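You operate a simulated robot arm through the tools that you are given. There is no shell and no other tool. Be economical: measure what you need, move in short steps, check, and stop when the job is done.

Carry out the task below with a simulated robot arm. There is one attempt and no reset: what you move stays moved.

JOB
Fetch the mesh basket labelled "31" from the tooling bench top and set it on the top shelf of the grey shelving. Fetch the small carton from the gauging bench top and set it on the side bench top. Take the bottle labelled "rust oil" from the gauging bench top and put it on the flat table top. The order is free. Set down upright: mesh basket, small carton, bottle.

The check looks at the end state, three seconds after you hand in, the way a careful person would. Anything else that was tipped, shoved, dropped, spilled or broken makes it a failure.

ROBOT AND FRAMES
A 7-joint arm with a two-finger parallel gripper on a trunk, on a base that drives. Base frame: it is fixed to the floor where the robot stands at the start and does not move with it; the origin is under the middle of the robot, x ahead of it, y to its left, z up; the surface under the hand at the start is at about z = 860. Units: mm, rad, N and s.
With the tool pointing down near the work surface it reaches from about 300 to 720 mm from the robot's upright axis, wherever it stands. Its first joint turns from -2.897 to 2.897 rad. Places, roughly: blue bottle, yellow bottle [-750, 6500, 1000]; flat table top [-1100, 2600, 800]; side bench top [-5500, 6100, 1000]; small carton [-1000, 6250, 750]; top shelf of the grey shelving [-2800, -2500, 1600]. Payload 3.43 kg.
The TCP is the grasp point between the finger pads, 30 mm short of the fingertips. In the tool frame z runs along the fingers and y along their closing line. The gripper opens to 94 mm. The fingers are 28 mm wide and 10 mm thick; the gripper's body (50 by 96 mm) begins 55 mm behind the TCP.
Orientation is told as [roll, pitch, yaw] about the base's x, y, z axes, in that order, counted from this pose: with the fingers straight down and closing along the base's y, the tool's x points along the base's -x, its y along +y and its z along -z.

CONTROLS
- The arm moves only by the tool nudge_tool. Its argument "deltas" is a list of rows, each a list of 3 entries, a list of its own where there are three numbers: the shift along the base's x, y, z in m, then the turn, a rotation vector about the base's x, y, z in rad, then the gripper command, from -1 (fully open) to 1 (shut), values between in proportion. In form: [[[tx, ty, tz], [rx, ry, rz], grip], ...]. A call has 1 to 20 rows; each row shifts and turns the commanded pose from where the row before left it. A row lasts 0.2 s, in which the tool goes at most 50 mm and 0.15 rad; a call with a longer step from one row to the next is refused whole, and so is a gripper value outside its range. Where a pose cannot be reached the arm comes as near as it can. A force on the tool above 40 N (or 10 N above the force at the start of the call, whichever is more), or a blocked arm, ends the call early, and 0.2 s more pass. Each finger travels about 108 mm/s and halts on what it meets, pressing with about 22 N; the grip force reading is that of the motor and also rises with nothing between the fingers. The clock runs only during rows and for 0.2 s after the last one: add rows that do not move to give the fingers time. It gives the time, the measured TCP pose, the force on the tool (base axes), the opening and the grip force at its end, in the units of the frame above (readings bear some noise), with the torque about the TCP (base axes, N m) and any sound that the robot's microphone picked up.
- Cameras (640 x 400 px; columns grow to the right, rows downward): "scene" is now at [399.1, -172.9, 1305.2]; the picture's right is [0.00, -0.17, 0.99], its down [-0.36, 0.92, 0.16] and it looks along [-0.93, -0.36, -0.06] (base axes); focal length 214 px, centre (320, 200). "wrist" rides on the gripper at [76, 14, -103] in the tool frame; the picture's right is [-0.18, 0.98, 0.00], its down [-0.75, -0.14, -0.64] and it looks along [-0.63, -0.12, 0.77] (tool axes); focal length 243 px, centre (320, 200). There is no depth. A picture from a camera that has moved, and an enlarged one, comes with that camera's place and axes in the base frame and with its lens. The place of the scene camera against the robot may be out by one fixed shift of up to 25 mm in any direction.
- capture(camera): a new picture of that camera. It takes no simulated time.
- lift_body(by): slides the trunk up (or, below 0, down) by that many mm; the arm and the scene camera ride with it, the base frame stays. It gives what a move gives, with no picture.
- steer(legs): drives the robot by 1 to 6 legs, each [ahead, left, turn to the left] in mm, mm and rad, along the robot's own axes; the way and the turn of a leg run together, so that a leg with both is an arc; at most 1500 mm and 3.142 rad a leg. The arm and the cameras ride along, it lands a little off, and it stops where it bumps. It gives what a move gives.
- aim_head(pan, tilt): turns the head with the scene camera to pan (to the left, within 1.396 rad either way) and tilt (down, from -0.506 to 1.204), counted from straight ahead of the robot. It gives what a move gives.
- zoom(camera, box): a new picture of the part [left, top, right, bottom] of that camera's present view, enlarged. It takes no simulated time.
- sign_off(): hands the job in; it is judged then, once.

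Go step by step. Nothing tells you exact positions but the pictures and the camera data: compare them with the known pose of the tool, close in by small moves and look again before you grip or let go. The budget is 165 turns and 120 pictures, counting those below and the enlarged ones. Unless the task says otherwise, let go and move clear before handing in, and close with one line.

The tools are called after "Request:" by a JSON object that holds its "op" and its "data". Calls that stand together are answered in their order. nudge_tool: Moves the arm, as the interface text tells. Its arguments: {"type":"object","properties":{"deltas":{"type":"array","items":{"type":"array"}}},"required":["deltas"]} The other tools are called the same way: lift_body (by) slides the trunk up or down; steer (legs) drives the base; aim_head (pan, tilt) turns the head that bears the scene camera; capture (camera) takes a picture; zoom (camera, box) takes an enlarged picture of a part of a camera's view; sign_off () hands the job in.

At the start:

```text
t: 0.0
tool_pos: [376.9, -128.7, 1185.5]
orientation: [0.001, 0.001, 0.001]
contact_force: [0.3, 0.3, -0.5]
moment: [0.0, -0.02, -0.01]
width: 94.3
gripper_force: 0.1
trunk travel left (down, up): [-225.0, 365.0]
robot x, y, heading: [2.4, -0.4, -0.002]
head pan, tilt: [-1.4, 1.201]
```

scene: 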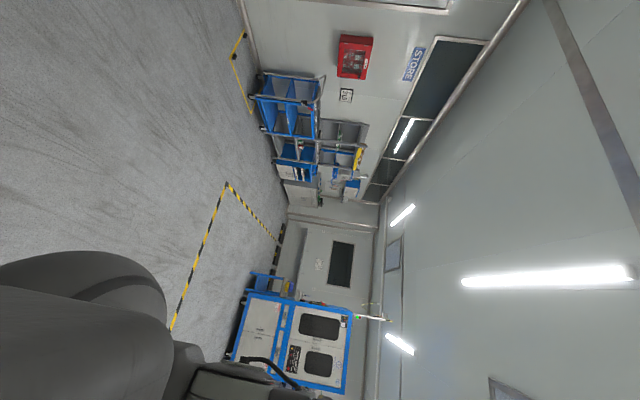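
wrist: 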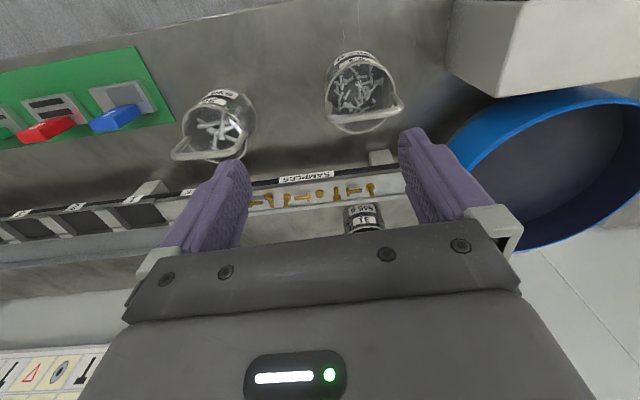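

I see the tooling bench under the hand, with small mesh buckets carrying labels. I'll aim the head forward first to find the basket "31".

Request:
{"op": "aim_head", "data": {"pan": 0, "tilt": 0.8}}

Request:
{"op": "capture", "data": {"camera": "scene"}}

Request:
{"op": "zoom", "data": {"camera": "wrist", "box": [160, 20, 440, 240]}}

```text
t: 1.5
tool_pos: [377.5, -128.8, 1184.3]
orientation: [0.001, 0.0, 0.0]
contact_force: [0.7, -1.2, -0.8]
moment: [0.0, 0.02, 0.0]
width: 93.7
gripper_force: 0.2
trunk travel left (down, up): [-225.0, 365.0]
robot x, y, heading: [-1.4, -1.5, -0.003]
head pan, tilt: [0.0, 0.799]
```

```text
117 pictures are left
camera scene: at [426.8, -117.8, 1234.0], right [0.0, -1.0, 0.0], down [-0.7, 0.0, 0.72], along [-0.72, 0.0, -0.7], focal length 214 px, centre (320, 200)
```

scene: 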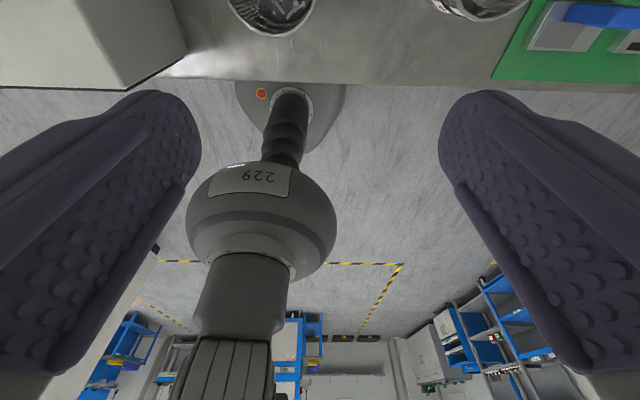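

```text
1.82 times, centred on (300, 130) of wrist
camera zoom: at [301.0, -114.4, 1288.8], right [0.18, 0.98, 0.0], down [0.75, -0.14, 0.64], along [0.63, -0.12, -0.77], focal length 441 px, centre (356, 327)
```

zoom: 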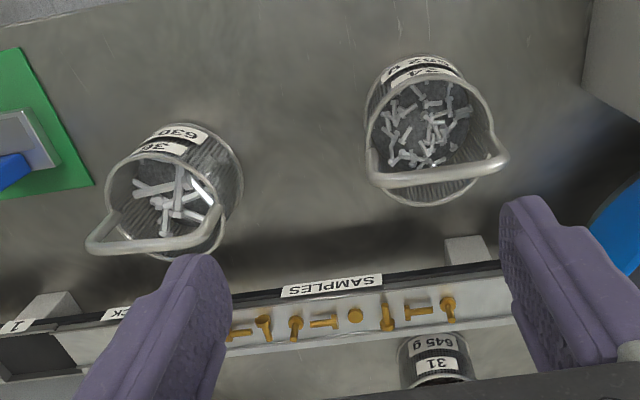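

The scene camera looks backward and down at this tilt. I'll try other head angles to learn its geometry.

Request:
{"op": "aim_head", "data": {"pan": 0, "tilt": -0.5}}

Request:
{"op": "capture", "data": {"camera": "scene"}}

Request:
{"op": "aim_head", "data": {"pan": 1.39, "tilt": 0}}

Request:
{"op": "capture", "data": {"camera": "scene"}}

```text
t: 3.0
tool_pos: [377.4, -128.4, 1185.5]
orientation: [0.001, 0.0, 0.002]
contact_force: [-0.3, -1.0, -0.8]
moment: [-0.03, 0.02, 0.01]
width: 94.2
gripper_force: 0.1
trunk travel left (down, up): [-225.0, 365.0]
robot x, y, heading: [0.9, -1.4, 0.0]
head pan, tilt: [0.0, -0.499]
```

```text
115 pictures are left
camera scene: at [538.9, -117.8, 1247.6], right [0.0, -1.0, 0.0], down [-0.88, 0.0, -0.48], along [0.48, 0.0, -0.88], focal length 214 px, centre (320, 200)
```

scene: 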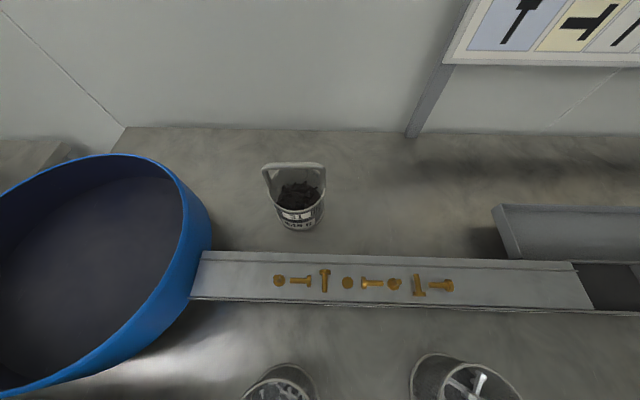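

```text
t: 4.5
tool_pos: [377.8, -129.1, 1185.2]
orientation: [0.0, 0.001, -0.001]
contact_force: [-0.7, -0.2, -0.3]
moment: [0.02, 0.02, 0.0]
width: 93.9
gripper_force: 0.0
trunk travel left (down, up): [-225.0, 365.0]
robot x, y, heading: [1.0, 0.8, -0.001]
head pan, tilt: [1.389, 0.0]
```

```text
114 pictures are left
camera scene: at [498.9, -29.3, 1298.4], right [0.0, -0.18, -0.98], down [-1.0, 0.0, 0.0], along [0.0, 0.98, -0.18], focal length 214 px, centre (320, 200)
```

scene: 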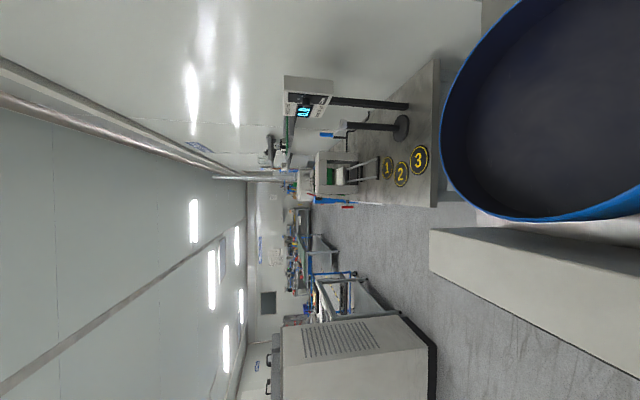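

The head swings fine. Basket "31" stands behind the samples rail near the wall, at roughly x 700, y -75. I'll look closer at it and its handle.

Request:
{"op": "aim_head", "data": {"pan": 0, "tilt": -0.5}}

Request:
{"op": "zoom", "data": {"camera": "scene", "box": [220, 120, 380, 240]}}

Request:
{"op": "nudge_tool", "data": {"deltas": [[[0.05, 0, 0.0], [0, 0, 0], -1], [[0.05, 0, 0.0], [0, 0, 0], -1], [[0.05, 0, 0.0], [0, 0, 0], -1]]}}

Request:
{"op": "capture", "data": {"camera": "wrist"}}

```text
t: 6.1
tool_pos: [377.9, -129.0, 1185.2]
orientation: [0.0, 0.0, 0.001]
contact_force: [-0.6, 0.9, 0.0]
moment: [0.01, 0.02, -0.03]
width: 94.0
gripper_force: 0.0
trunk travel left (down, up): [-225.0, 365.0]
robot x, y, heading: [0.0, 2.0, -0.001]
head pan, tilt: [0.0, -0.499]
```

```text
3.33 times, centred on (300, 180) of scene
camera zoom: at [538.9, -117.7, 1247.6], right [0.0, -1.0, 0.0], down [-0.88, 0.0, -0.48], along [0.48, 0.0, -0.88], focal length 715 px, centre (387, 267)
```

zoom: 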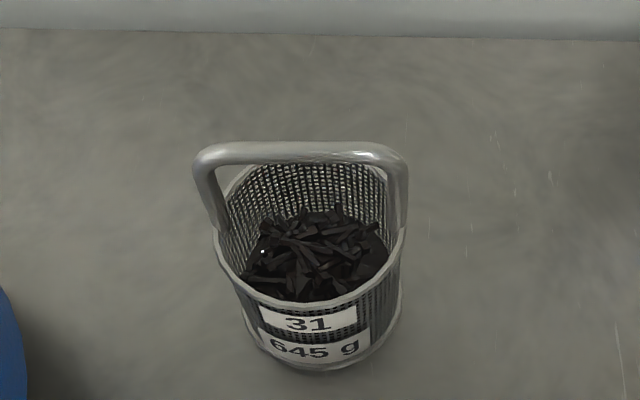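

```text
t: 6.9
tool_pos: [529.0, -128.2, 1183.8]
orientation: [0.0, 0.001, 0.002]
contact_force: [-0.6, -1.0, -0.6]
moment: [-0.02, 0.02, 0.02]
width: 94.1
gripper_force: 0.1
trunk travel left (down, up): [-225.0, 365.0]
robot x, y, heading: [0.0, -6.1, -0.001]
head pan, tilt: [0.0, -0.499]
```

```text
112 pictures are left
camera wrist: at [452.5, -114.7, 1287.1], right [0.18, 0.98, 0.0], down [0.75, -0.14, 0.64], along [0.63, -0.12, -0.77], focal length 243 px, centre (320, 200)
```

wrist: 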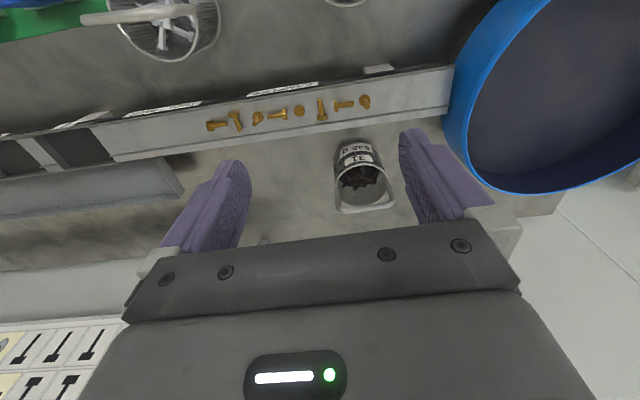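

The handle of "31" is an upright bail spanning y, so I'll pinch it with the fingers closing along x. I turn the tool by 90° and look again.

Request:
{"op": "nudge_tool", "data": {"deltas": [[[0.02, 0.01, 0], [0, 0, 0.15], -1], [[0.02, 0.01, 0], [0, 0, 0.15], -1], [[0.02, 0.01, 0], [0, 0, 0.15], -1], [[0.02, 0.01, 0], [0, 0, 0.15], -1], [[0, 0, 0], [0, 0, 0.15], -1], [[0, 0, 0], [0, 0, 0.15], -1], [[0, 0, 0], [0, 0, 0.15], -1], [[0, 0, 0], [0, 0, 0.15], -1], [[0, 0, 0], [0, 0, 0.15], -1], [[0, 0, 0], [0, 0, 0.15], -1], [[0, 0, 0], [0, 0, 0.07], -1]]}}

Request:
{"op": "capture", "data": {"camera": "wrist"}}

Request:
{"op": "capture", "data": {"camera": "scene"}}

```text
t: 9.3
tool_pos: [608.8, -89.0, 1185.3]
orientation: [-0.001, 0.0, 1.572]
contact_force: [-0.5, 0.6, -0.9]
moment: [-0.03, -0.02, 0.0]
width: 94.0
gripper_force: 0.1
trunk travel left (down, up): [-225.0, 365.0]
robot x, y, heading: [-0.3, -0.9, 0.004]
head pan, tilt: [0.0, -0.499]
```

```text
111 pictures are left
camera wrist: at [593.8, -164.8, 1288.8], right [-0.98, 0.18, 0.0], down [0.14, 0.75, 0.64], along [0.12, 0.63, -0.77], focal length 243 px, centre (320, 200)
```

wrist: 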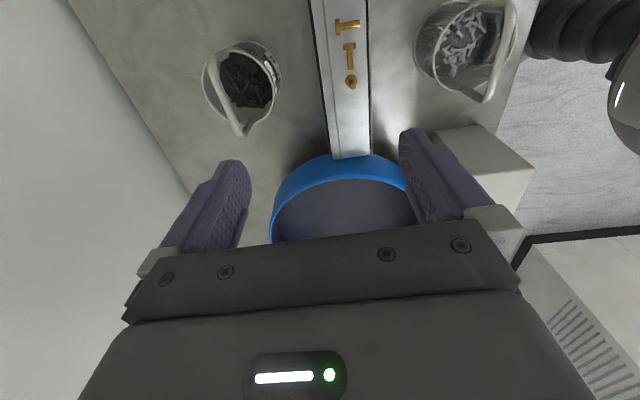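

```text
110 pictures are left
camera scene: at [619.6, 72.3, 1247.7], right [1.0, 0.0, 0.0], down [0.0, -0.88, -0.48], along [0.0, 0.48, -0.88], focal length 214 px, centre (320, 200)
```

scene: 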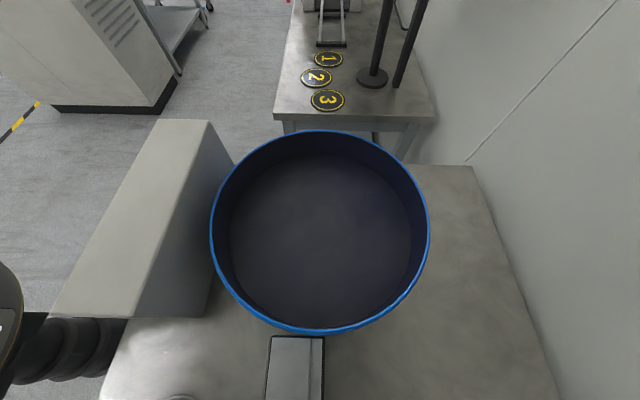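

Both cameras ride on the hand. I'll zoom on the basket from here to triangulate the handle.

Request:
{"op": "zoom", "data": {"camera": "wrist", "box": [180, 20, 300, 150]}}

```text
3.08 times, centred on (240, 85) of wrist
camera zoom: at [593.8, -164.8, 1288.8], right [-0.98, 0.18, 0.0], down [0.14, 0.75, 0.64], along [0.12, 0.63, -0.77], focal length 746 px, centre (566, 554)
```

zoom: 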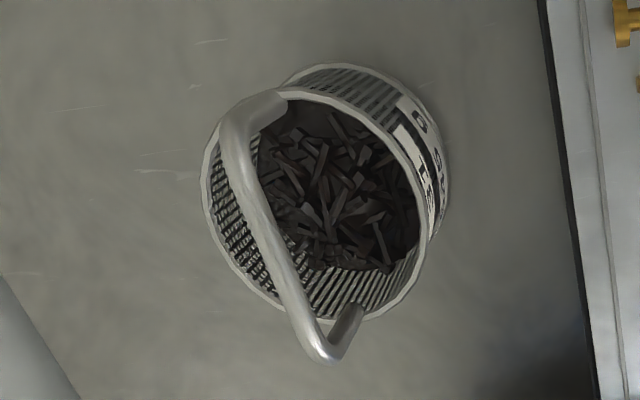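

Triangulation puts the bail's bar at about x 711, y -97, z 1010, running along y. I'll move above it and check.

Request:
{"op": "nudge_tool", "data": {"deltas": [[[0.04, -0.004, 0], [0, 0, 0], -1], [[0.04, -0.004, 0], [0, 0, 0], -1], [[0.022, 0, -0.04], [0, 0, 0], -1], [[0, 0, -0.045], [0, 0, 0], -1], [[0, 0, 0], [0, 0, 0], -1]]}}

Request:
{"op": "capture", "data": {"camera": "wrist"}}

Request:
{"op": "aim_head", "data": {"pan": 0, "tilt": 0.9}}

Request:
{"op": "capture", "data": {"camera": "scene"}}

```text
t: 10.5
tool_pos: [708.1, -94.5, 1099.1]
orientation: [-0.001, -0.001, 1.569]
contact_force: [0.6, -0.1, 0.2]
moment: [-0.03, 0.0, -0.01]
width: 93.7
gripper_force: 0.0
trunk travel left (down, up): [-225.0, 365.0]
robot x, y, heading: [-0.3, -1.5, -0.002]
head pan, tilt: [0.0, -0.499]
```

```text
108 pictures are left
camera wrist: at [693.1, -171.1, 1202.4], right [-0.98, 0.19, 0.0], down [0.14, 0.75, 0.64], along [0.12, 0.63, -0.77], focal length 243 px, centre (320, 200)
```

wrist: 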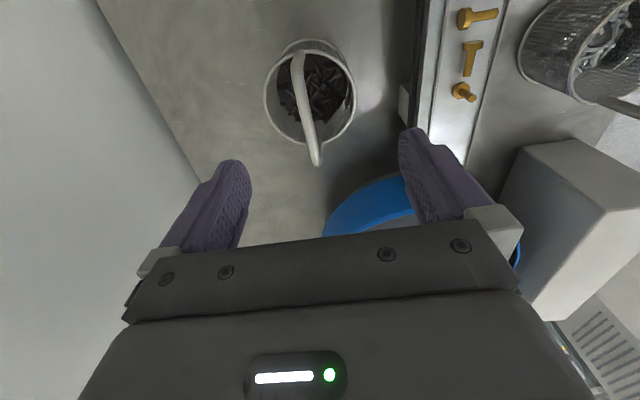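

```text
t: 12.0
tool_pos: [707.4, -95.3, 1100.1]
orientation: [0.001, 0.001, 1.569]
contact_force: [0.4, -0.3, -0.1]
moment: [0.0, 0.04, 0.0]
width: 93.7
gripper_force: 0.1
trunk travel left (down, up): [-225.0, 365.0]
robot x, y, heading: [-2.1, 1.7, 0.002]
head pan, tilt: [0.0, 0.901]
```

```text
107 pictures are left
camera scene: at [719.4, -54.0, 1153.1], right [1.0, 0.0, 0.0], down [0.0, -0.62, 0.78], along [0.0, -0.78, -0.62], focal length 214 px, centre (320, 200)
```

scene: 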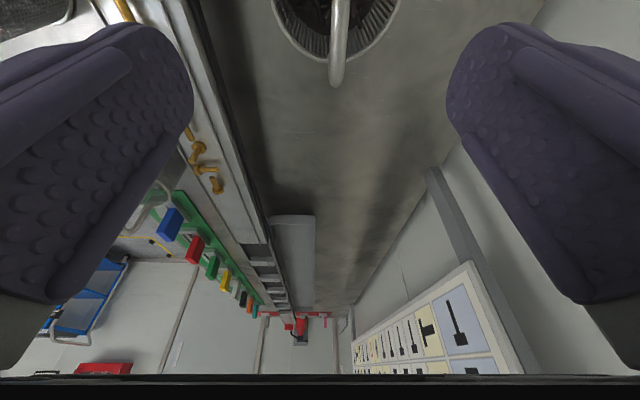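

The bar is centred between the open fingers. I'll descend to the bar.

Request:
{"op": "nudge_tool", "data": {"deltas": [[[0.005, -0.004, -0.03], [0, 0, 0], -1], [[0, 0, -0.03], [0, 0, 0], -1], [[0, 0, -0.03], [0, 0, 0], -1], [[0, 0, 0], [0, 0, 0], -1]]}}

Request:
{"op": "aim_head", "data": {"pan": 0, "tilt": 0.5}}

Request:
{"op": "capture", "data": {"camera": "scene"}}

Request:
{"op": "capture", "data": {"camera": "wrist"}}

```text
t: 13.0
tool_pos: [713.8, -98.2, 1009.6]
orientation: [0.002, 0.0, 1.568]
contact_force: [-0.1, 0.7, -0.6]
moment: [0.0, 0.04, 0.0]
width: 93.8
gripper_force: 0.1
trunk travel left (down, up): [-225.0, 365.0]
robot x, y, heading: [2.0, -1.1, -0.001]
head pan, tilt: [0.0, 0.901]
```

```text
t: 13.9
tool_pos: [714.6, -99.9, 1010.1]
orientation: [-0.001, 0.001, 1.569]
contact_force: [0.5, 0.5, 1.2]
moment: [-0.01, 0.0, -0.01]
width: 93.8
gripper_force: 0.0
trunk travel left (down, up): [-225.0, 365.0]
robot x, y, heading: [-3.6, -0.7, 0.001]
head pan, tilt: [0.0, 0.499]
```

```text
106 pictures are left
camera scene: at [724.8, -24.7, 1048.4], right [1.0, 0.0, 0.0], down [0.0, -0.88, 0.48], along [0.0, -0.48, -0.88], focal length 214 px, centre (320, 200)
```

scene: 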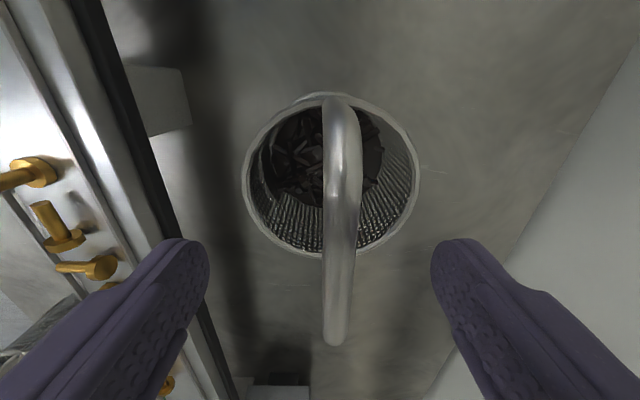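

```text
105 pictures are left
camera wrist: at [698.6, -175.6, 1113.4], right [-0.98, 0.19, 0.0], down [0.14, 0.75, 0.64], along [0.12, 0.63, -0.77], focal length 243 px, centre (320, 200)
```

wrist: 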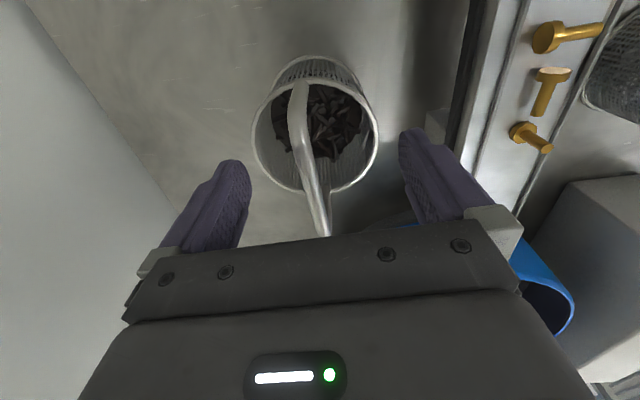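

The bar sits a few mm beyond the finger centre. I'll shift +4 mm and close.

Request:
{"op": "nudge_tool", "data": {"deltas": [[[0.004, 0.002, -0.003], [0, 0, 0], -1], [[0, 0, 0], [0, 0, 0], 0.3], [[0, 0, 0], [0, 0, 0], 1], [[0, 0, 0], [0, 0, 0], 1], [[0, 0, 0], [0, 0, 0], 1], [[0, 0, 0], [0, 0, 0], 1]]}}

Request:
{"op": "capture", "data": {"camera": "scene"}}

```text
t: 15.3
tool_pos: [719.2, -97.3, 1008.2]
orientation: [-0.001, 0.0, 1.569]
contact_force: [3.5, -0.3, 4.4]
moment: [0.01, 0.01, -0.01]
width: 10.0
gripper_force: 21.6
trunk travel left (down, up): [-225.0, 365.0]
robot x, y, heading: [2.2, -0.1, -0.003]
head pan, tilt: [0.0, 0.499]
```

```text
104 pictures are left
camera scene: at [729.3, -23.0, 1045.9], right [1.0, 0.0, 0.0], down [0.0, -0.88, 0.48], along [0.0, -0.48, -0.88], focal length 214 px, centre (320, 200)
```

scene: 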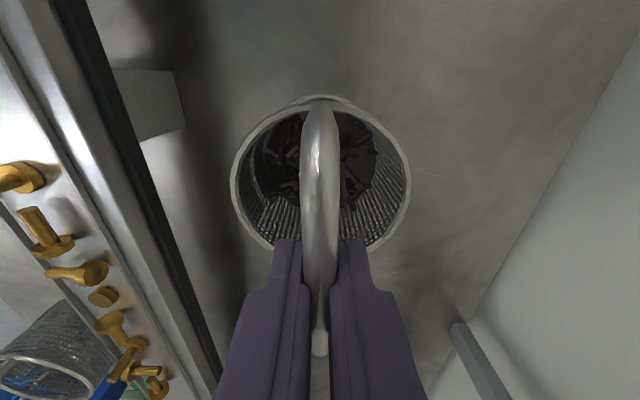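

The bar is gripped at 10 mm. I'll lift slowly and check.

Request:
{"op": "nudge_tool", "data": {"deltas": [[[0, 0, 0.01], [0, 0, 0], 1], [[0, 0, 0.02], [0, 0, 0], 1], [[0, 0, 0.03], [0, 0, 0], 1], [[0, 0, 0.03], [0, 0, 0], 1], [[0, 0, 0.03], [0, 0, 0], 1], [[0, 0, 0.03], [0, 0, 0], 1], [[0, 0, 0.0], [0, 0, 0], 1]]}}

Request:
{"op": "capture", "data": {"camera": "scene"}}

Request:
{"op": "capture", "data": {"camera": "wrist"}}

```text
t: 16.9
tool_pos: [711.6, -96.8, 1156.9]
orientation: [0.002, 0.002, 1.571]
contact_force: [0.1, 0.0, -6.1]
moment: [-0.03, 0.03, -0.03]
width: 9.8
gripper_force: 21.5
out of reach, approached as far as the arm can: row 6
trunk travel left (down, up): [-225.0, 365.0]
robot x, y, heading: [-0.6, -1.1, 0.0]
head pan, tilt: [0.0, 0.499]
```

```text
103 pictures are left
camera scene: at [723.2, -23.2, 1193.6], right [1.0, 0.0, 0.0], down [0.0, -0.88, 0.48], along [0.0, -0.48, -0.88], focal length 214 px, centre (320, 200)
```

scene: 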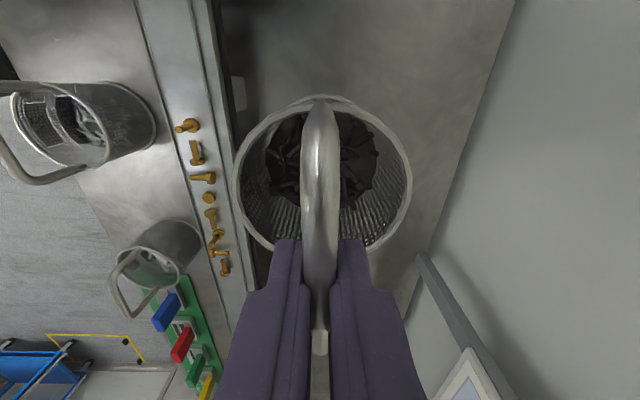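

```text
102 pictures are left
camera wrist: at [697.2, -174.1, 1258.7], right [-0.98, 0.19, 0.0], down [0.14, 0.75, 0.64], along [0.12, 0.63, -0.77], focal length 243 px, centre (320, 200)
```

wrist: 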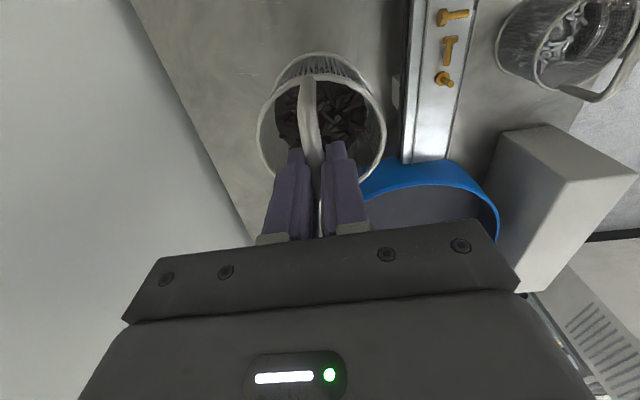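

The basket hangs level. I'll raise the trunk for clearance and retract the arm.

Request:
{"op": "lift_body", "data": {"by": 150}}

Request:
{"op": "nudge_tool", "data": {"deltas": [[[-0.03, 0.0, 0.01], [0, 0, 0], 1], [[-0.04, 0.0, 0.02], [0, 0, 0], 1], [[-0.04, 0.0, 0.02], [0, 0, 0], 1], [[-0.04, 0.0, 0.02], [0, 0, 0], 1], [[-0.04, 0.0, 0.02], [0, 0, 0], 1], [[-0.04, 0.0, 0.0], [0, 0, 0], 1], [[-0.04, 0.0, 0.0], [0, 0, 0], 1], [[-0.03, 0.0, 0], [0, 0, 0], 1], [[0, 0, 0], [0, 0, 0], 1]]}}

Request:
{"op": "aim_head", "data": {"pan": 0, "tilt": 1.2}}

Request:
{"op": "capture", "data": {"camera": "scene"}}

```text
t: 18.6
tool_pos: [712.4, -98.0, 1305.1]
orientation: [0.003, 0.001, 1.571]
contact_force: [0.1, 0.1, -5.9]
moment: [-0.04, 0.01, -0.01]
width: 9.6
gripper_force: 22.3
trunk travel left (down, up): [-375.0, 215.0]
robot x, y, heading: [1.1, 3.0, 0.002]
head pan, tilt: [0.0, 0.499]
```

```text
t: 20.6
tool_pos: [411.6, -96.8, 1395.2]
orientation: [-0.001, 0.0, 1.569]
contact_force: [0.0, 0.5, -6.7]
moment: [-0.04, -0.01, 0.03]
width: 9.6
gripper_force: 21.8
trunk travel left (down, up): [-375.0, 215.0]
robot x, y, heading: [-3.5, 0.4, 0.0]
head pan, tilt: [0.0, 0.499]
```

```text
t: 21.7
tool_pos: [411.8, -97.8, 1395.0]
orientation: [0.001, 0.001, 1.569]
contact_force: [0.0, -0.7, -6.9]
moment: [-0.02, -0.03, 0.04]
width: 9.6
gripper_force: 22.4
trunk travel left (down, up): [-375.0, 215.0]
robot x, y, heading: [0.7, 1.0, 0.002]
head pan, tilt: [0.0, 1.201]
```

```text
101 pictures are left
camera scene: at [423.8, -76.7, 1469.0], right [1.0, 0.0, 0.0], down [0.0, -0.36, 0.93], along [0.0, -0.93, -0.36], focal length 214 px, centre (320, 200)
```

scene: 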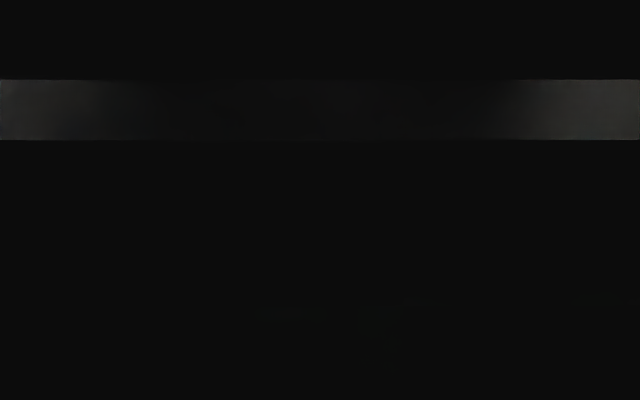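

I'll point the head toward the shelving direction (behind-right of the robot).

Request:
{"op": "aim_head", "data": {"pan": 1.39, "tilt": 0.7}}

Request:
{"op": "capture", "data": {"camera": "scene"}}

Request:
{"op": "aim_head", "data": {"pan": 1.39, "tilt": -0.2}}

Request:
{"op": "capture", "data": {"camera": "scene"}}

```text
t: 23.2
tool_pos: [412.0, -98.0, 1395.5]
orientation: [-0.001, -0.001, 1.569]
contact_force: [-0.2, -0.7, -6.2]
moment: [-0.05, -0.01, -0.01]
width: 9.6
gripper_force: 22.0
trunk travel left (down, up): [-375.0, 215.0]
robot x, y, heading: [-0.3, 1.1, -0.001]
head pan, tilt: [1.389, 0.7]
```

```text
100 pictures are left
camera scene: at [340.4, -40.7, 1509.7], right [0.18, 0.0, -0.98], down [0.63, -0.77, 0.12], along [-0.75, -0.64, -0.14], focal length 214 px, centre (320, 200)
```

scene: 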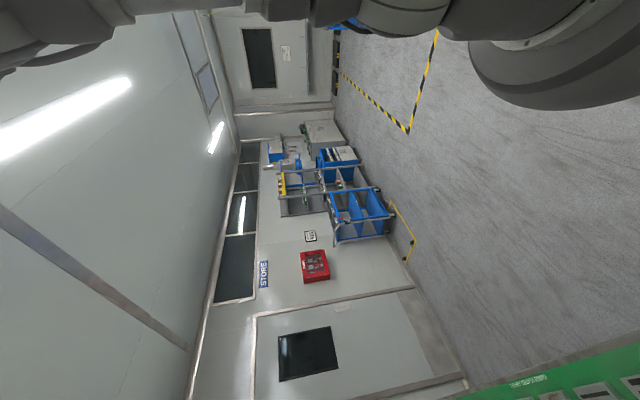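

```text
t: 24.4
tool_pos: [412.4, -96.8, 1395.7]
orientation: [0.0, 0.0, 1.569]
contact_force: [-1.1, 0.1, -6.4]
moment: [-0.07, 0.02, 0.0]
width: 9.6
gripper_force: 21.7
trunk travel left (down, up): [-375.0, 215.0]
robot x, y, heading: [1.0, -1.2, 0.003]
head pan, tilt: [1.389, -0.201]
```

```text
99 pictures are left
camera scene: at [342.1, 40.6, 1510.0], right [0.18, 0.0, -0.98], down [-0.2, -0.98, -0.04], along [-0.96, 0.2, -0.18], focal length 214 px, centre (320, 200)
```

scene: 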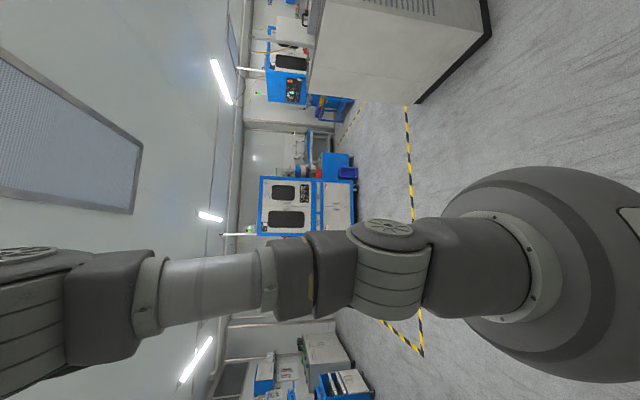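

Let me zoom onto the shelving.

Request:
{"op": "aim_head", "data": {"pan": 1.39, "tilt": 0.7}}

Request:
{"op": "zoom", "data": {"camera": "scene", "box": [220, 100, 440, 270]}}

```text
t: 25.6
tool_pos: [413.2, -96.7, 1395.7]
orientation: [0.0, -0.001, 1.57]
contact_force: [-0.2, 0.7, -5.8]
moment: [-0.06, -0.03, 0.01]
width: 9.4
gripper_force: 21.7
trunk travel left (down, up): [-375.0, 215.0]
robot x, y, heading: [3.1, -2.1, -0.001]
head pan, tilt: [1.389, 0.7]
```

```text
2.35 times, centred on (330, 185) of scene
camera zoom: at [340.3, -40.6, 1509.7], right [0.18, 0.0, -0.98], down [0.63, -0.77, 0.12], along [-0.75, -0.64, -0.14], focal length 505 px, centre (296, 235)
```

zoom: 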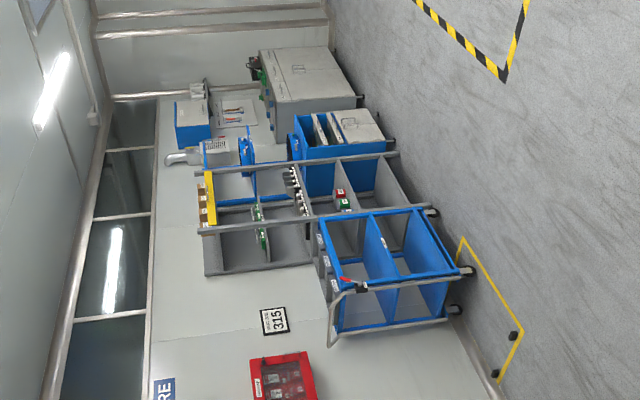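

The shelving stands against the wall around x -3100..-2400, front at y ≈ -2250, with a cart beside it. I'll back out and drive to stand in front of it, keeping distance.

Request:
{"op": "steer", "data": {"legs": [[-600, 0, 0], [0, 0, -1.571], [0, -1100, 0], [0, -1100, 0], [1000, 0, 0]]}}

Request:
{"op": "aim_head", "data": {"pan": -1.39, "tilt": 0}}

Request:
{"op": "capture", "data": {"camera": "scene"}}

```text
t: 48.0
tool_pos: [-2853.9, -1499.3, 1395.1]
orientation: [0.0, -0.001, 0.033]
contact_force: [-0.1, -0.4, -6.4]
moment: [0.01, 0.04, 0.0]
width: 9.7
gripper_force: 22.0
trunk travel left (down, up): [-375.0, 215.0]
robot x, y, heading: [-2771.8, -1082.5, -1.535]
head pan, tilt: [1.389, 0.7]
```

```text
t: 50.5
tool_pos: [-2853.5, -1499.3, 1396.8]
orientation: [-0.001, 0.0, 0.032]
contact_force: [-0.7, -0.4, -6.2]
moment: [0.01, 0.03, -0.04]
width: 9.5
gripper_force: 21.7
trunk travel left (down, up): [-375.0, 215.0]
robot x, y, heading: [-2768.7, -1083.1, -1.535]
head pan, tilt: [-1.389, 0.0]
```

```text
97 pictures are left
camera scene: at [-2729.6, -1573.6, 1508.7], right [0.01, -0.18, 0.98], down [-1.0, -0.03, 0.0], along [0.03, -0.98, -0.18], focal length 214 px, centre (320, 200)
```

scene: 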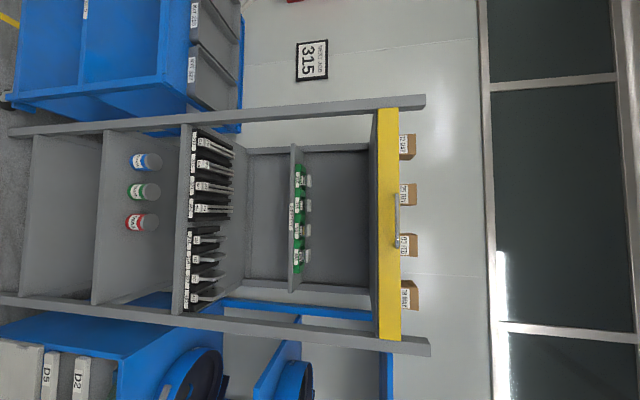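

The top shelf has a yellow edge piece in front and four small boxes behind. I'll raise the trunk and arm to look over it.

Request:
{"op": "lift_body", "data": {"by": 214}}

Request:
{"op": "nudge_tool", "data": {"deltas": [[[0, 0, 0.04], [0, 0, 0], 1], [[0, 0, 0.04], [0, 0, 0], 1], [[0, 0, 0.04], [0, 0, 0], 1], [[0, 0, 0.04], [0, 0, 0], 1], [[0, 0, 0.04], [0, 0, 0], 1], [[0, 0, 0.04], [0, 0, 0], 1], [[0, 0, 0], [0, 0, 0], 1]]}}

Request:
{"op": "capture", "data": {"camera": "scene"}}

```text
t: 52.8
tool_pos: [-2853.3, -1499.7, 1609.3]
orientation: [0.0, -0.001, 0.033]
contact_force: [0.3, 0.9, -6.4]
moment: [0.01, 0.03, 0.01]
width: 10.1
gripper_force: 22.2
trunk travel left (down, up): [-589.0, 1.0]
robot x, y, heading: [-2770.0, -1083.4, -1.538]
head pan, tilt: [-1.389, 0.0]
```

```text
t: 54.4
tool_pos: [-2852.8, -1499.5, 1850.7]
orientation: [0.0, -0.001, 0.033]
contact_force: [-0.1, 0.8, -7.0]
moment: [-0.01, 0.05, -0.01]
width: 9.7
gripper_force: 21.9
trunk travel left (down, up): [-589.0, 1.0]
robot x, y, heading: [-2767.1, -1081.9, -1.531]
head pan, tilt: [-1.389, 0.0]
```

```text
96 pictures are left
camera scene: at [-2728.5, -1574.2, 1962.1], right [0.01, -0.18, 0.98], down [-1.0, -0.03, 0.0], along [0.03, -0.98, -0.18], focal length 214 px, centre (320, 200)
```

scene: 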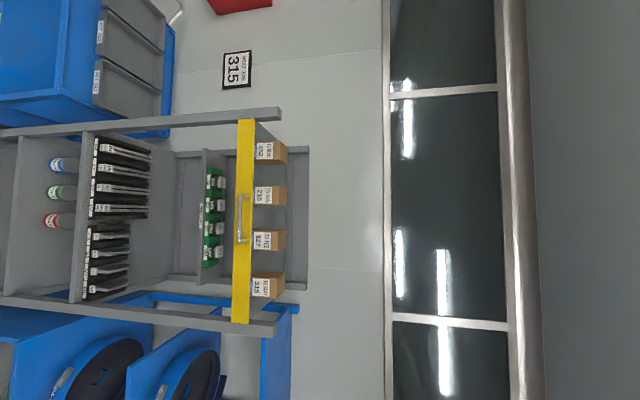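

Request:
{"op": "zoom", "data": {"camera": "scene", "box": [210, 95, 340, 345]}}

```text
1.60 times, centred on (275, 220) of scene
camera zoom: at [-2728.5, -1574.2, 1962.1], right [0.01, -0.18, 0.98], down [-1.0, -0.03, 0.0], along [0.03, -0.98, -0.18], focal length 343 px, centre (392, 168)
```

zoom: 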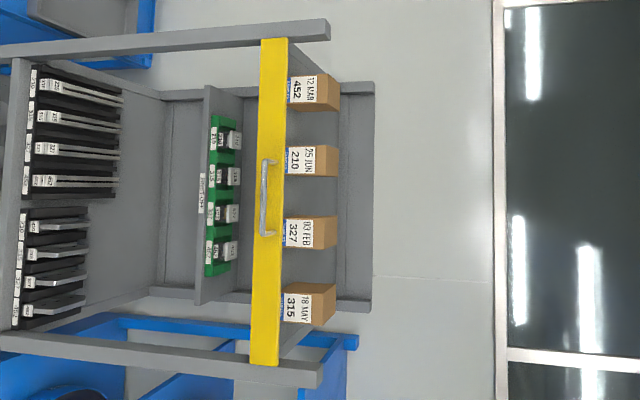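

The shelf has boxes along its front, with free depth behind them. To reach behind, I need the hand tilted forward; the bail should pivot between the pads. I'll test a small tilt here over clear floor.

Request:
{"op": "nudge_tool", "data": {"deltas": [[[0, 0, 0], [-0.05, -0.0018, 0], 1], [[0, 0, 0], [-0.05, -0.0018, 0], 1], [[0, 0, 0], [-0.05, -0.0018, 0], 1], [[0, 0, 0], [-0.05, -0.0018, 0], 1], [[0, 0, 0], [0, 0, 0], 1]]}}

Request:
{"op": "capture", "data": {"camera": "wrist"}}

```text
t: 55.5
tool_pos: [-2852.0, -1501.2, 1848.8]
orientation: [-0.199, 0.0, 0.032]
contact_force: [-0.3, -0.7, -6.2]
moment: [0.07, 0.07, -0.01]
width: 9.8
gripper_force: 21.9
trunk travel left (down, up): [-589.0, 1.0]
robot x, y, heading: [-2769.2, -1084.1, -1.535]
head pan, tilt: [-1.389, 0.0]
```

```text
94 pictures are left
camera wrist: at [-2931.0, -1469.2, 1947.4], right [0.15, 0.97, -0.19], down [0.75, 0.01, 0.66], along [0.64, -0.25, -0.73], focal length 243 px, centre (320, 200)
```

wrist: 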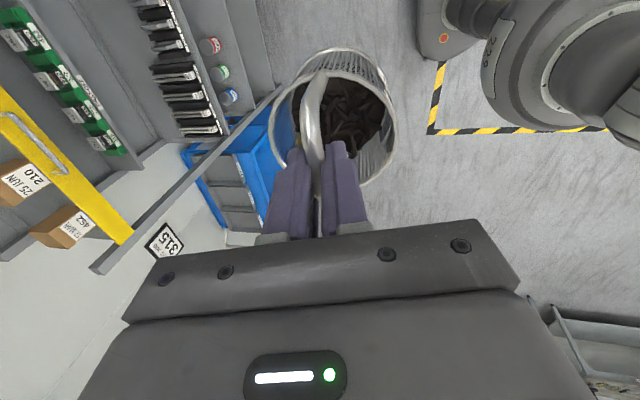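

The basket pivots and hangs nearly vertical. I'll continue the tilt to about 0.75 rad.

Request:
{"op": "nudge_tool", "data": {"deltas": [[[0, 0, 0], [-0.05, -0.0018, 0], 1], [[0, 0, 0], [-0.05, -0.0018, 0], 1], [[0, 0, 0], [-0.05, -0.0018, 0], 1], [[0, 0, 0], [-0.05, -0.0018, 0], 1], [[0, 0, 0], [-0.05, -0.0018, 0], 1], [[0, 0, 0], [-0.05, -0.0018, 0], 1], [[0, 0, 0], [-0.05, -0.0018, 0], 1], [[0, 0, 0], [-0.05, -0.0018, 0], 1], [[0, 0, 0], [-0.05, -0.0018, 0], 1], [[0, 0, 0], [-0.05, -0.0018, 0], 1], [[0, 0, 0], [-0.05, -0.0018, 0], 1], [[0, 0, 0], [0, 0, 0], 1]]}}

Request:
{"op": "capture", "data": {"camera": "wrist"}}

Request:
{"op": "capture", "data": {"camera": "scene"}}

```text
t: 58.1
tool_pos: [-2854.5, -1499.7, 1849.9]
orientation: [-0.748, -0.002, 0.033]
contact_force: [-0.4, 0.8, -6.2]
moment: [0.11, 0.07, 0.02]
width: 10.0
gripper_force: 22.3
trunk travel left (down, up): [-589.0, 1.0]
robot x, y, heading: [-2767.1, -1083.1, -1.537]
head pan, tilt: [-1.389, 0.0]
```

```text
93 pictures are left
camera wrist: at [-2933.2, -1422.2, 1915.8], right [0.16, 0.73, -0.67], down [0.74, 0.36, 0.57], along [0.65, -0.59, -0.48], focal length 243 px, centre (320, 200)
```

wrist: 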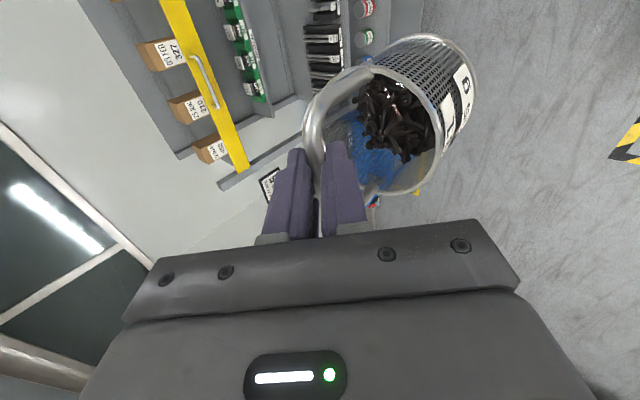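

```text
92 pictures are left
camera scene: at [-2733.3, -1472.6, 1992.8], right [-0.02, 0.54, 0.84], down [-1.0, -0.03, 0.0], along [0.03, -0.84, 0.54], focal length 214 px, centre (320, 200)
```

scene: 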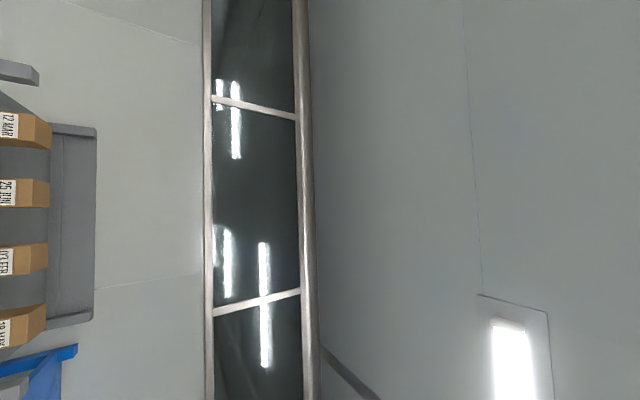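

Tilt works; the basket hangs close to upright. Now a better view of the shelf surface.

Request:
{"op": "aim_head", "data": {"pan": -0.4, "tilt": 0}}

Request:
{"op": "capture", "data": {"camera": "scene"}}

```text
t: 59.4
tool_pos: [-2853.8, -1498.2, 1850.7]
orientation: [-0.749, -0.001, 0.033]
contact_force: [0.1, 0.1, -5.2]
moment: [0.09, 0.06, -0.01]
width: 9.7
gripper_force: 21.8
trunk travel left (down, up): [-589.0, 1.0]
robot x, y, heading: [-2770.2, -1083.5, -1.537]
head pan, tilt: [-0.4, 0.0]
```

```text
91 pictures are left
camera scene: at [-2733.1, -1478.4, 1907.7], right [0.01, -0.41, 0.91], down [-1.0, -0.03, 0.0], along [0.03, -0.91, -0.41], focal length 214 px, centre (320, 200)
```

scene: 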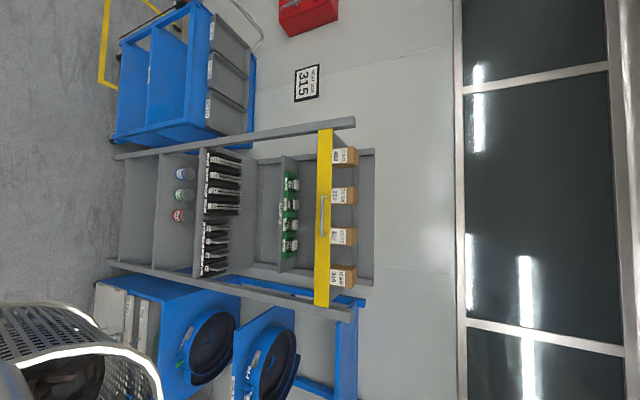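

I'll square up the heading, align with the gap between the middle boxes (x ≈ -2767), and come nearer.

Request:
{"op": "steer", "data": {"legs": [[0, 0, -0.035], [0, 100, 0], [330, 0, 0]]}}

Request:
{"op": "aim_head", "data": {"pan": -0.3, "tilt": 0}}

Request:
{"op": "capture", "data": {"camera": "scene"}}

Request:
{"op": "capture", "data": {"camera": "wrist"}}

```text
t: 62.7
tool_pos: [-2766.1, -1829.2, 1850.5]
orientation: [-0.749, -0.002, 0.002]
contact_force: [0.9, -0.4, -6.2]
moment: [0.03, 0.05, -0.01]
width: 9.8
gripper_force: 22.6
trunk travel left (down, up): [-589.0, 1.0]
robot x, y, heading: [-2666.7, -1414.5, -1.572]
head pan, tilt: [-0.4, 0.0]
```

```text
t: 63.4
tool_pos: [-2767.6, -1828.8, 1850.3]
orientation: [-0.747, -0.001, 0.004]
contact_force: [0.2, -0.7, -6.7]
moment: [0.02, 0.01, -0.04]
width: 9.8
gripper_force: 22.5
trunk travel left (down, up): [-589.0, 1.0]
robot x, y, heading: [-2670.7, -1417.0, -1.568]
head pan, tilt: [-0.3, 0.0]
```

```text
90 pictures are left
camera scene: at [-2645.5, -1807.8, 1899.4], right [0.0, -0.5, 0.87], down [-1.0, 0.0, 0.0], along [0.0, -0.87, -0.5], focal length 214 px, centre (320, 200)
```

scene: 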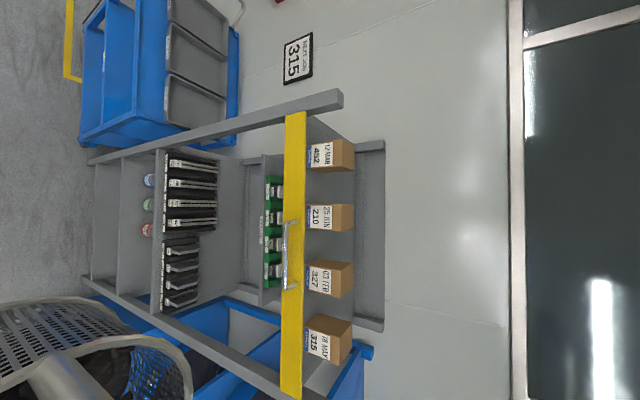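

```text
89 pictures are left
camera wrist: at [-2843.5, -1749.2, 1915.7], right [0.18, 0.72, -0.67], down [0.75, 0.33, 0.57], along [0.63, -0.61, -0.48], focal length 243 px, centre (320, 200)
```

wrist: 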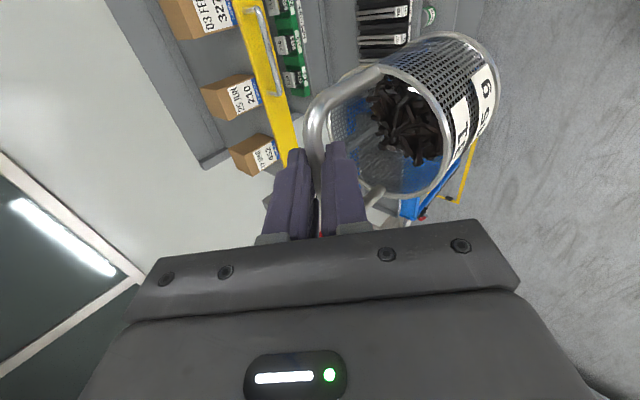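

Request:
{"op": "zoom", "data": {"camera": "scene", "box": [250, 80, 410, 240]}}

```text
2.50 times, centred on (330, 160) of scene
camera zoom: at [-2645.5, -1807.8, 1899.4], right [0.0, -0.5, 0.87], down [-1.0, 0.0, 0.0], along [0.0, -0.87, -0.5], focal length 536 px, centre (295, 300)
```

zoom: 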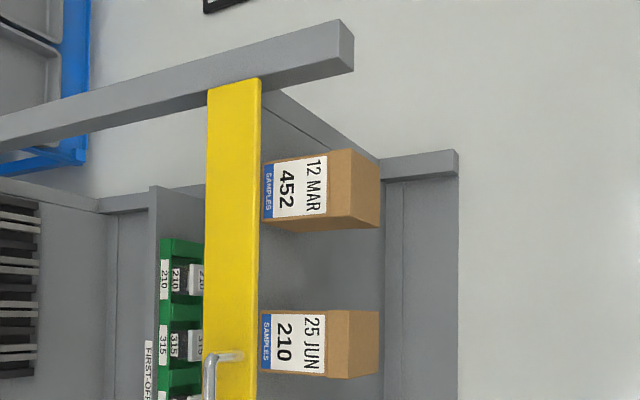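

Shelf surface ≈ 1600, boxes occupy y -2261…-2396 with tops ≈ 1676, back at ≈ -2605. So the basket goes to about y -2500. I'll tilt a bit more, raise slightly, and extend the arm.

Request:
{"op": "nudge_tool", "data": {"deltas": [[[0, 0, 0.005], [-0.05, 0, 0], 1], [[0, 0, 0.005], [-0.05, 0, 0], 1], [[0, 0, 0.005], [-0.05, 0, 0], 1], [[0, 0, 0.005], [-0.05, 0, 0], 1], [[0, 0, 0.005], [-0.05, 0, 0], 1], [[0, 0, 0.005], [-0.05, 0, 0], 1], [[0, -0.03, 0], [0, 0, 0], 1], [[0, -0.03, 0], [0, 0, 0], 1], [[0, -0.03, 0], [0, 0, 0], 1], [[0, -0.03, 0], [0, 0, 0], 1], [[0, -0.03, 0], [0, 0, 0], 1], [[0, 0, 0], [0, 0, 0], 1]]}}

Request:
{"op": "aim_head", "data": {"pan": 0.0, "tilt": 0}}

Request:
{"op": "capture", "data": {"camera": "scene"}}

```text
t: 66.0
tool_pos: [-2766.5, -1980.0, 1879.8]
orientation: [-1.048, -0.003, 0.002]
contact_force: [-0.6, 0.7, -6.4]
moment: [0.09, 0.02, 0.02]
width: 9.6
gripper_force: 21.9
trunk travel left (down, up): [-589.0, 1.0]
robot x, y, heading: [-2672.4, -1417.6, -1.569]
head pan, tilt: [-0.3, 0.0]
```

```text
t: 66.8
tool_pos: [-2767.0, -1981.7, 1878.2]
orientation: [-1.049, -0.002, 0.0]
contact_force: [-1.3, 0.0, -6.4]
moment: [0.05, 0.02, 0.0]
width: 9.8
gripper_force: 21.3
trunk travel left (down, up): [-589.0, 1.0]
robot x, y, heading: [-2675.0, -1415.0, -1.57]
head pan, tilt: [0.0, 0.0]
```

```text
87 pictures are left
camera scene: at [-2645.5, -1935.9, 1897.8], right [0.0, -0.5, 0.87], down [-1.0, 0.0, 0.0], along [0.0, -0.87, -0.5], focal length 214 px, centre (320, 200)
```

scene: 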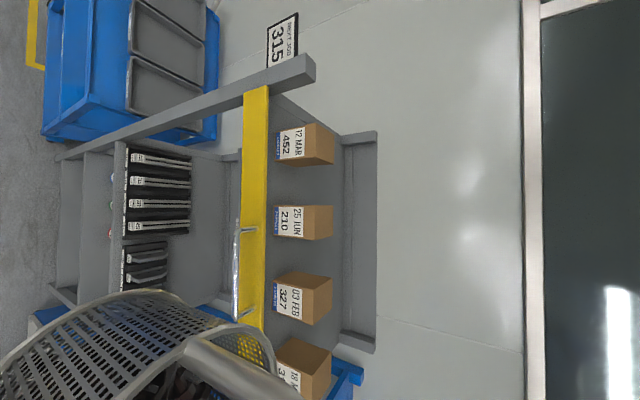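

Boxes' rear ≈ -2400, back panel ≈ -2634, so target y ≈ -2517. I'll extend the arm further, then drive in slowly.

Request:
{"op": "nudge_tool", "data": {"deltas": [[[0, -0.03, 0], [0, 0, 0], 1], [[0, -0.03, 0], [0, 0, 0], 1], [[0, -0.03, 0], [0, 0, 0], 1], [[0, -0.03, 0], [0, 0, 0], 1], [[0, 0, 0], [0, 0, 0], 1]]}}

Request:
{"op": "capture", "data": {"camera": "wrist"}}

```text
t: 68.0
tool_pos: [-2767.8, -2096.8, 1881.8]
orientation: [-1.049, -0.002, 0.003]
contact_force: [0.0, 0.9, -7.0]
moment: [0.1, 0.01, -0.03]
width: 9.6
gripper_force: 22.1
trunk travel left (down, up): [-589.0, 1.0]
robot x, y, heading: [-2668.6, -1417.9, -1.566]
head pan, tilt: [0.0, 0.0]
```

```text
86 pictures are left
camera wrist: at [-2843.8, -2001.0, 1920.7], right [0.18, 0.49, -0.85], down [0.75, 0.49, 0.44], along [0.63, -0.72, -0.28], focal length 243 px, centre (320, 200)
```

wrist: 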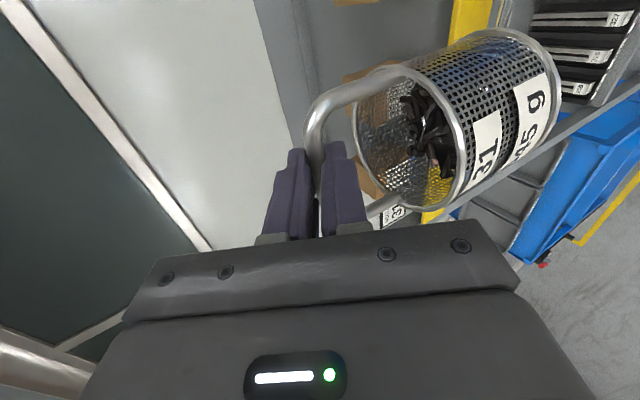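

Good. Drive in 250 mm and check.

Request:
{"op": "steer", "data": {"legs": [[250, 0, 0]]}}

Request:
{"op": "capture", "data": {"camera": "wrist"}}

Request:
{"op": "aim_head", "data": {"pan": 0.5, "tilt": 0.3}}

Request:
{"op": "capture", "data": {"camera": "scene"}}

```text
t: 69.8
tool_pos: [-2770.1, -2349.0, 1880.1]
orientation: [-1.048, -0.001, -0.001]
contact_force: [0.2, -0.1, -6.5]
moment: [0.08, 0.08, -0.01]
width: 9.7
gripper_force: 22.1
trunk travel left (down, up): [-589.0, 1.0]
robot x, y, heading: [-2668.3, -1664.6, -1.573]
head pan, tilt: [0.0, 0.0]
```

```text
85 pictures are left
camera wrist: at [-2845.6, -2254.2, 1919.4], right [0.19, 0.49, -0.85], down [0.75, 0.48, 0.44], along [0.63, -0.72, -0.28], focal length 243 px, centre (320, 200)
```

wrist: 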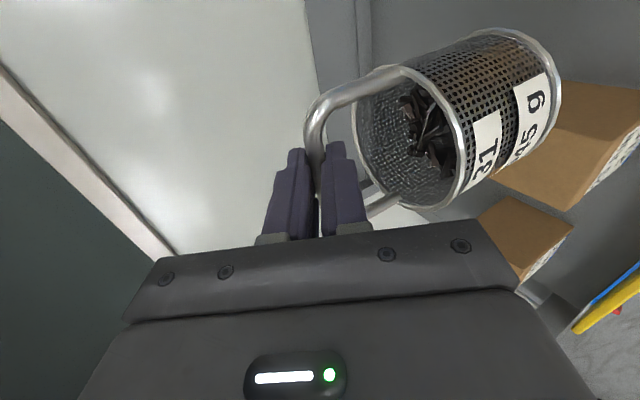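

```text
t: 70.8
tool_pos: [-2768.5, -2348.6, 1879.8]
orientation: [-1.048, -0.003, -0.002]
contact_force: [0.7, 0.0, -5.0]
moment: [0.1, 0.05, 0.0]
width: 9.5
gripper_force: 21.8
trunk travel left (down, up): [-589.0, 1.0]
robot x, y, heading: [-2671.0, -1667.2, -1.571]
head pan, tilt: [0.499, 0.3]
```

```text
84 pictures are left
camera scene: at [-2675.4, -2274.8, 1864.8], right [0.0, -0.85, 0.52], down [-0.96, 0.16, 0.25], along [-0.3, -0.5, -0.82], focal length 214 px, centre (320, 200)
```

scene: 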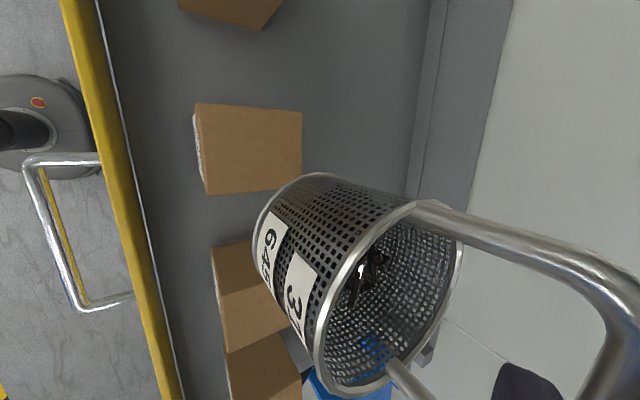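

Request:
{"op": "steer", "data": {"legs": [[165, 0, 0]]}}

Request:
{"op": "capture", "data": {"camera": "scene"}}

Request:
{"op": "capture", "data": {"camera": "wrist"}}

```text
t: 72.2
tool_pos: [-2769.5, -2519.5, 1879.4]
orientation: [-1.047, -0.003, -0.001]
contact_force: [-0.9, -0.5, -6.5]
moment: [0.07, 0.03, -0.02]
width: 9.5
gripper_force: 22.0
trunk travel left (down, up): [-589.0, 1.0]
robot x, y, heading: [-2668.9, -1836.2, -1.572]
head pan, tilt: [0.499, 0.3]
```

```text
83 pictures are left
camera scene: at [-2675.5, -2444.4, 1864.3], right [0.0, -0.85, 0.52], down [-0.96, 0.16, 0.25], along [-0.3, -0.5, -0.82], focal length 214 px, centre (320, 200)
```

scene: 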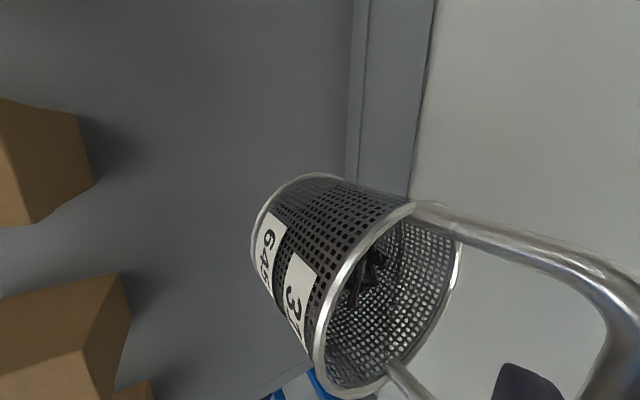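

```text
82 pictures are left
camera wrist: at [-2845.7, -2423.1, 1919.2], right [0.19, 0.49, -0.85], down [0.75, 0.48, 0.44], along [0.63, -0.72, -0.28], focal length 243 px, centre (320, 200)
```

wrist: 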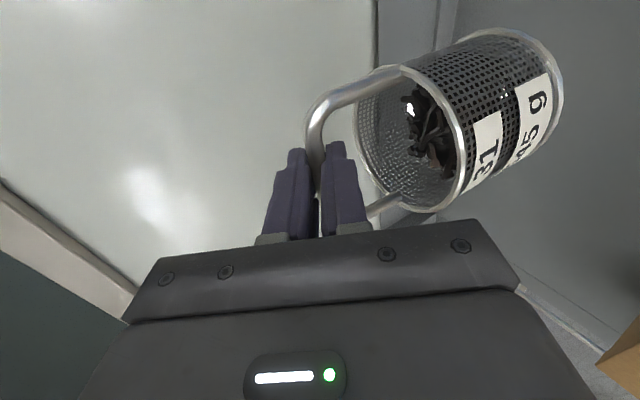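

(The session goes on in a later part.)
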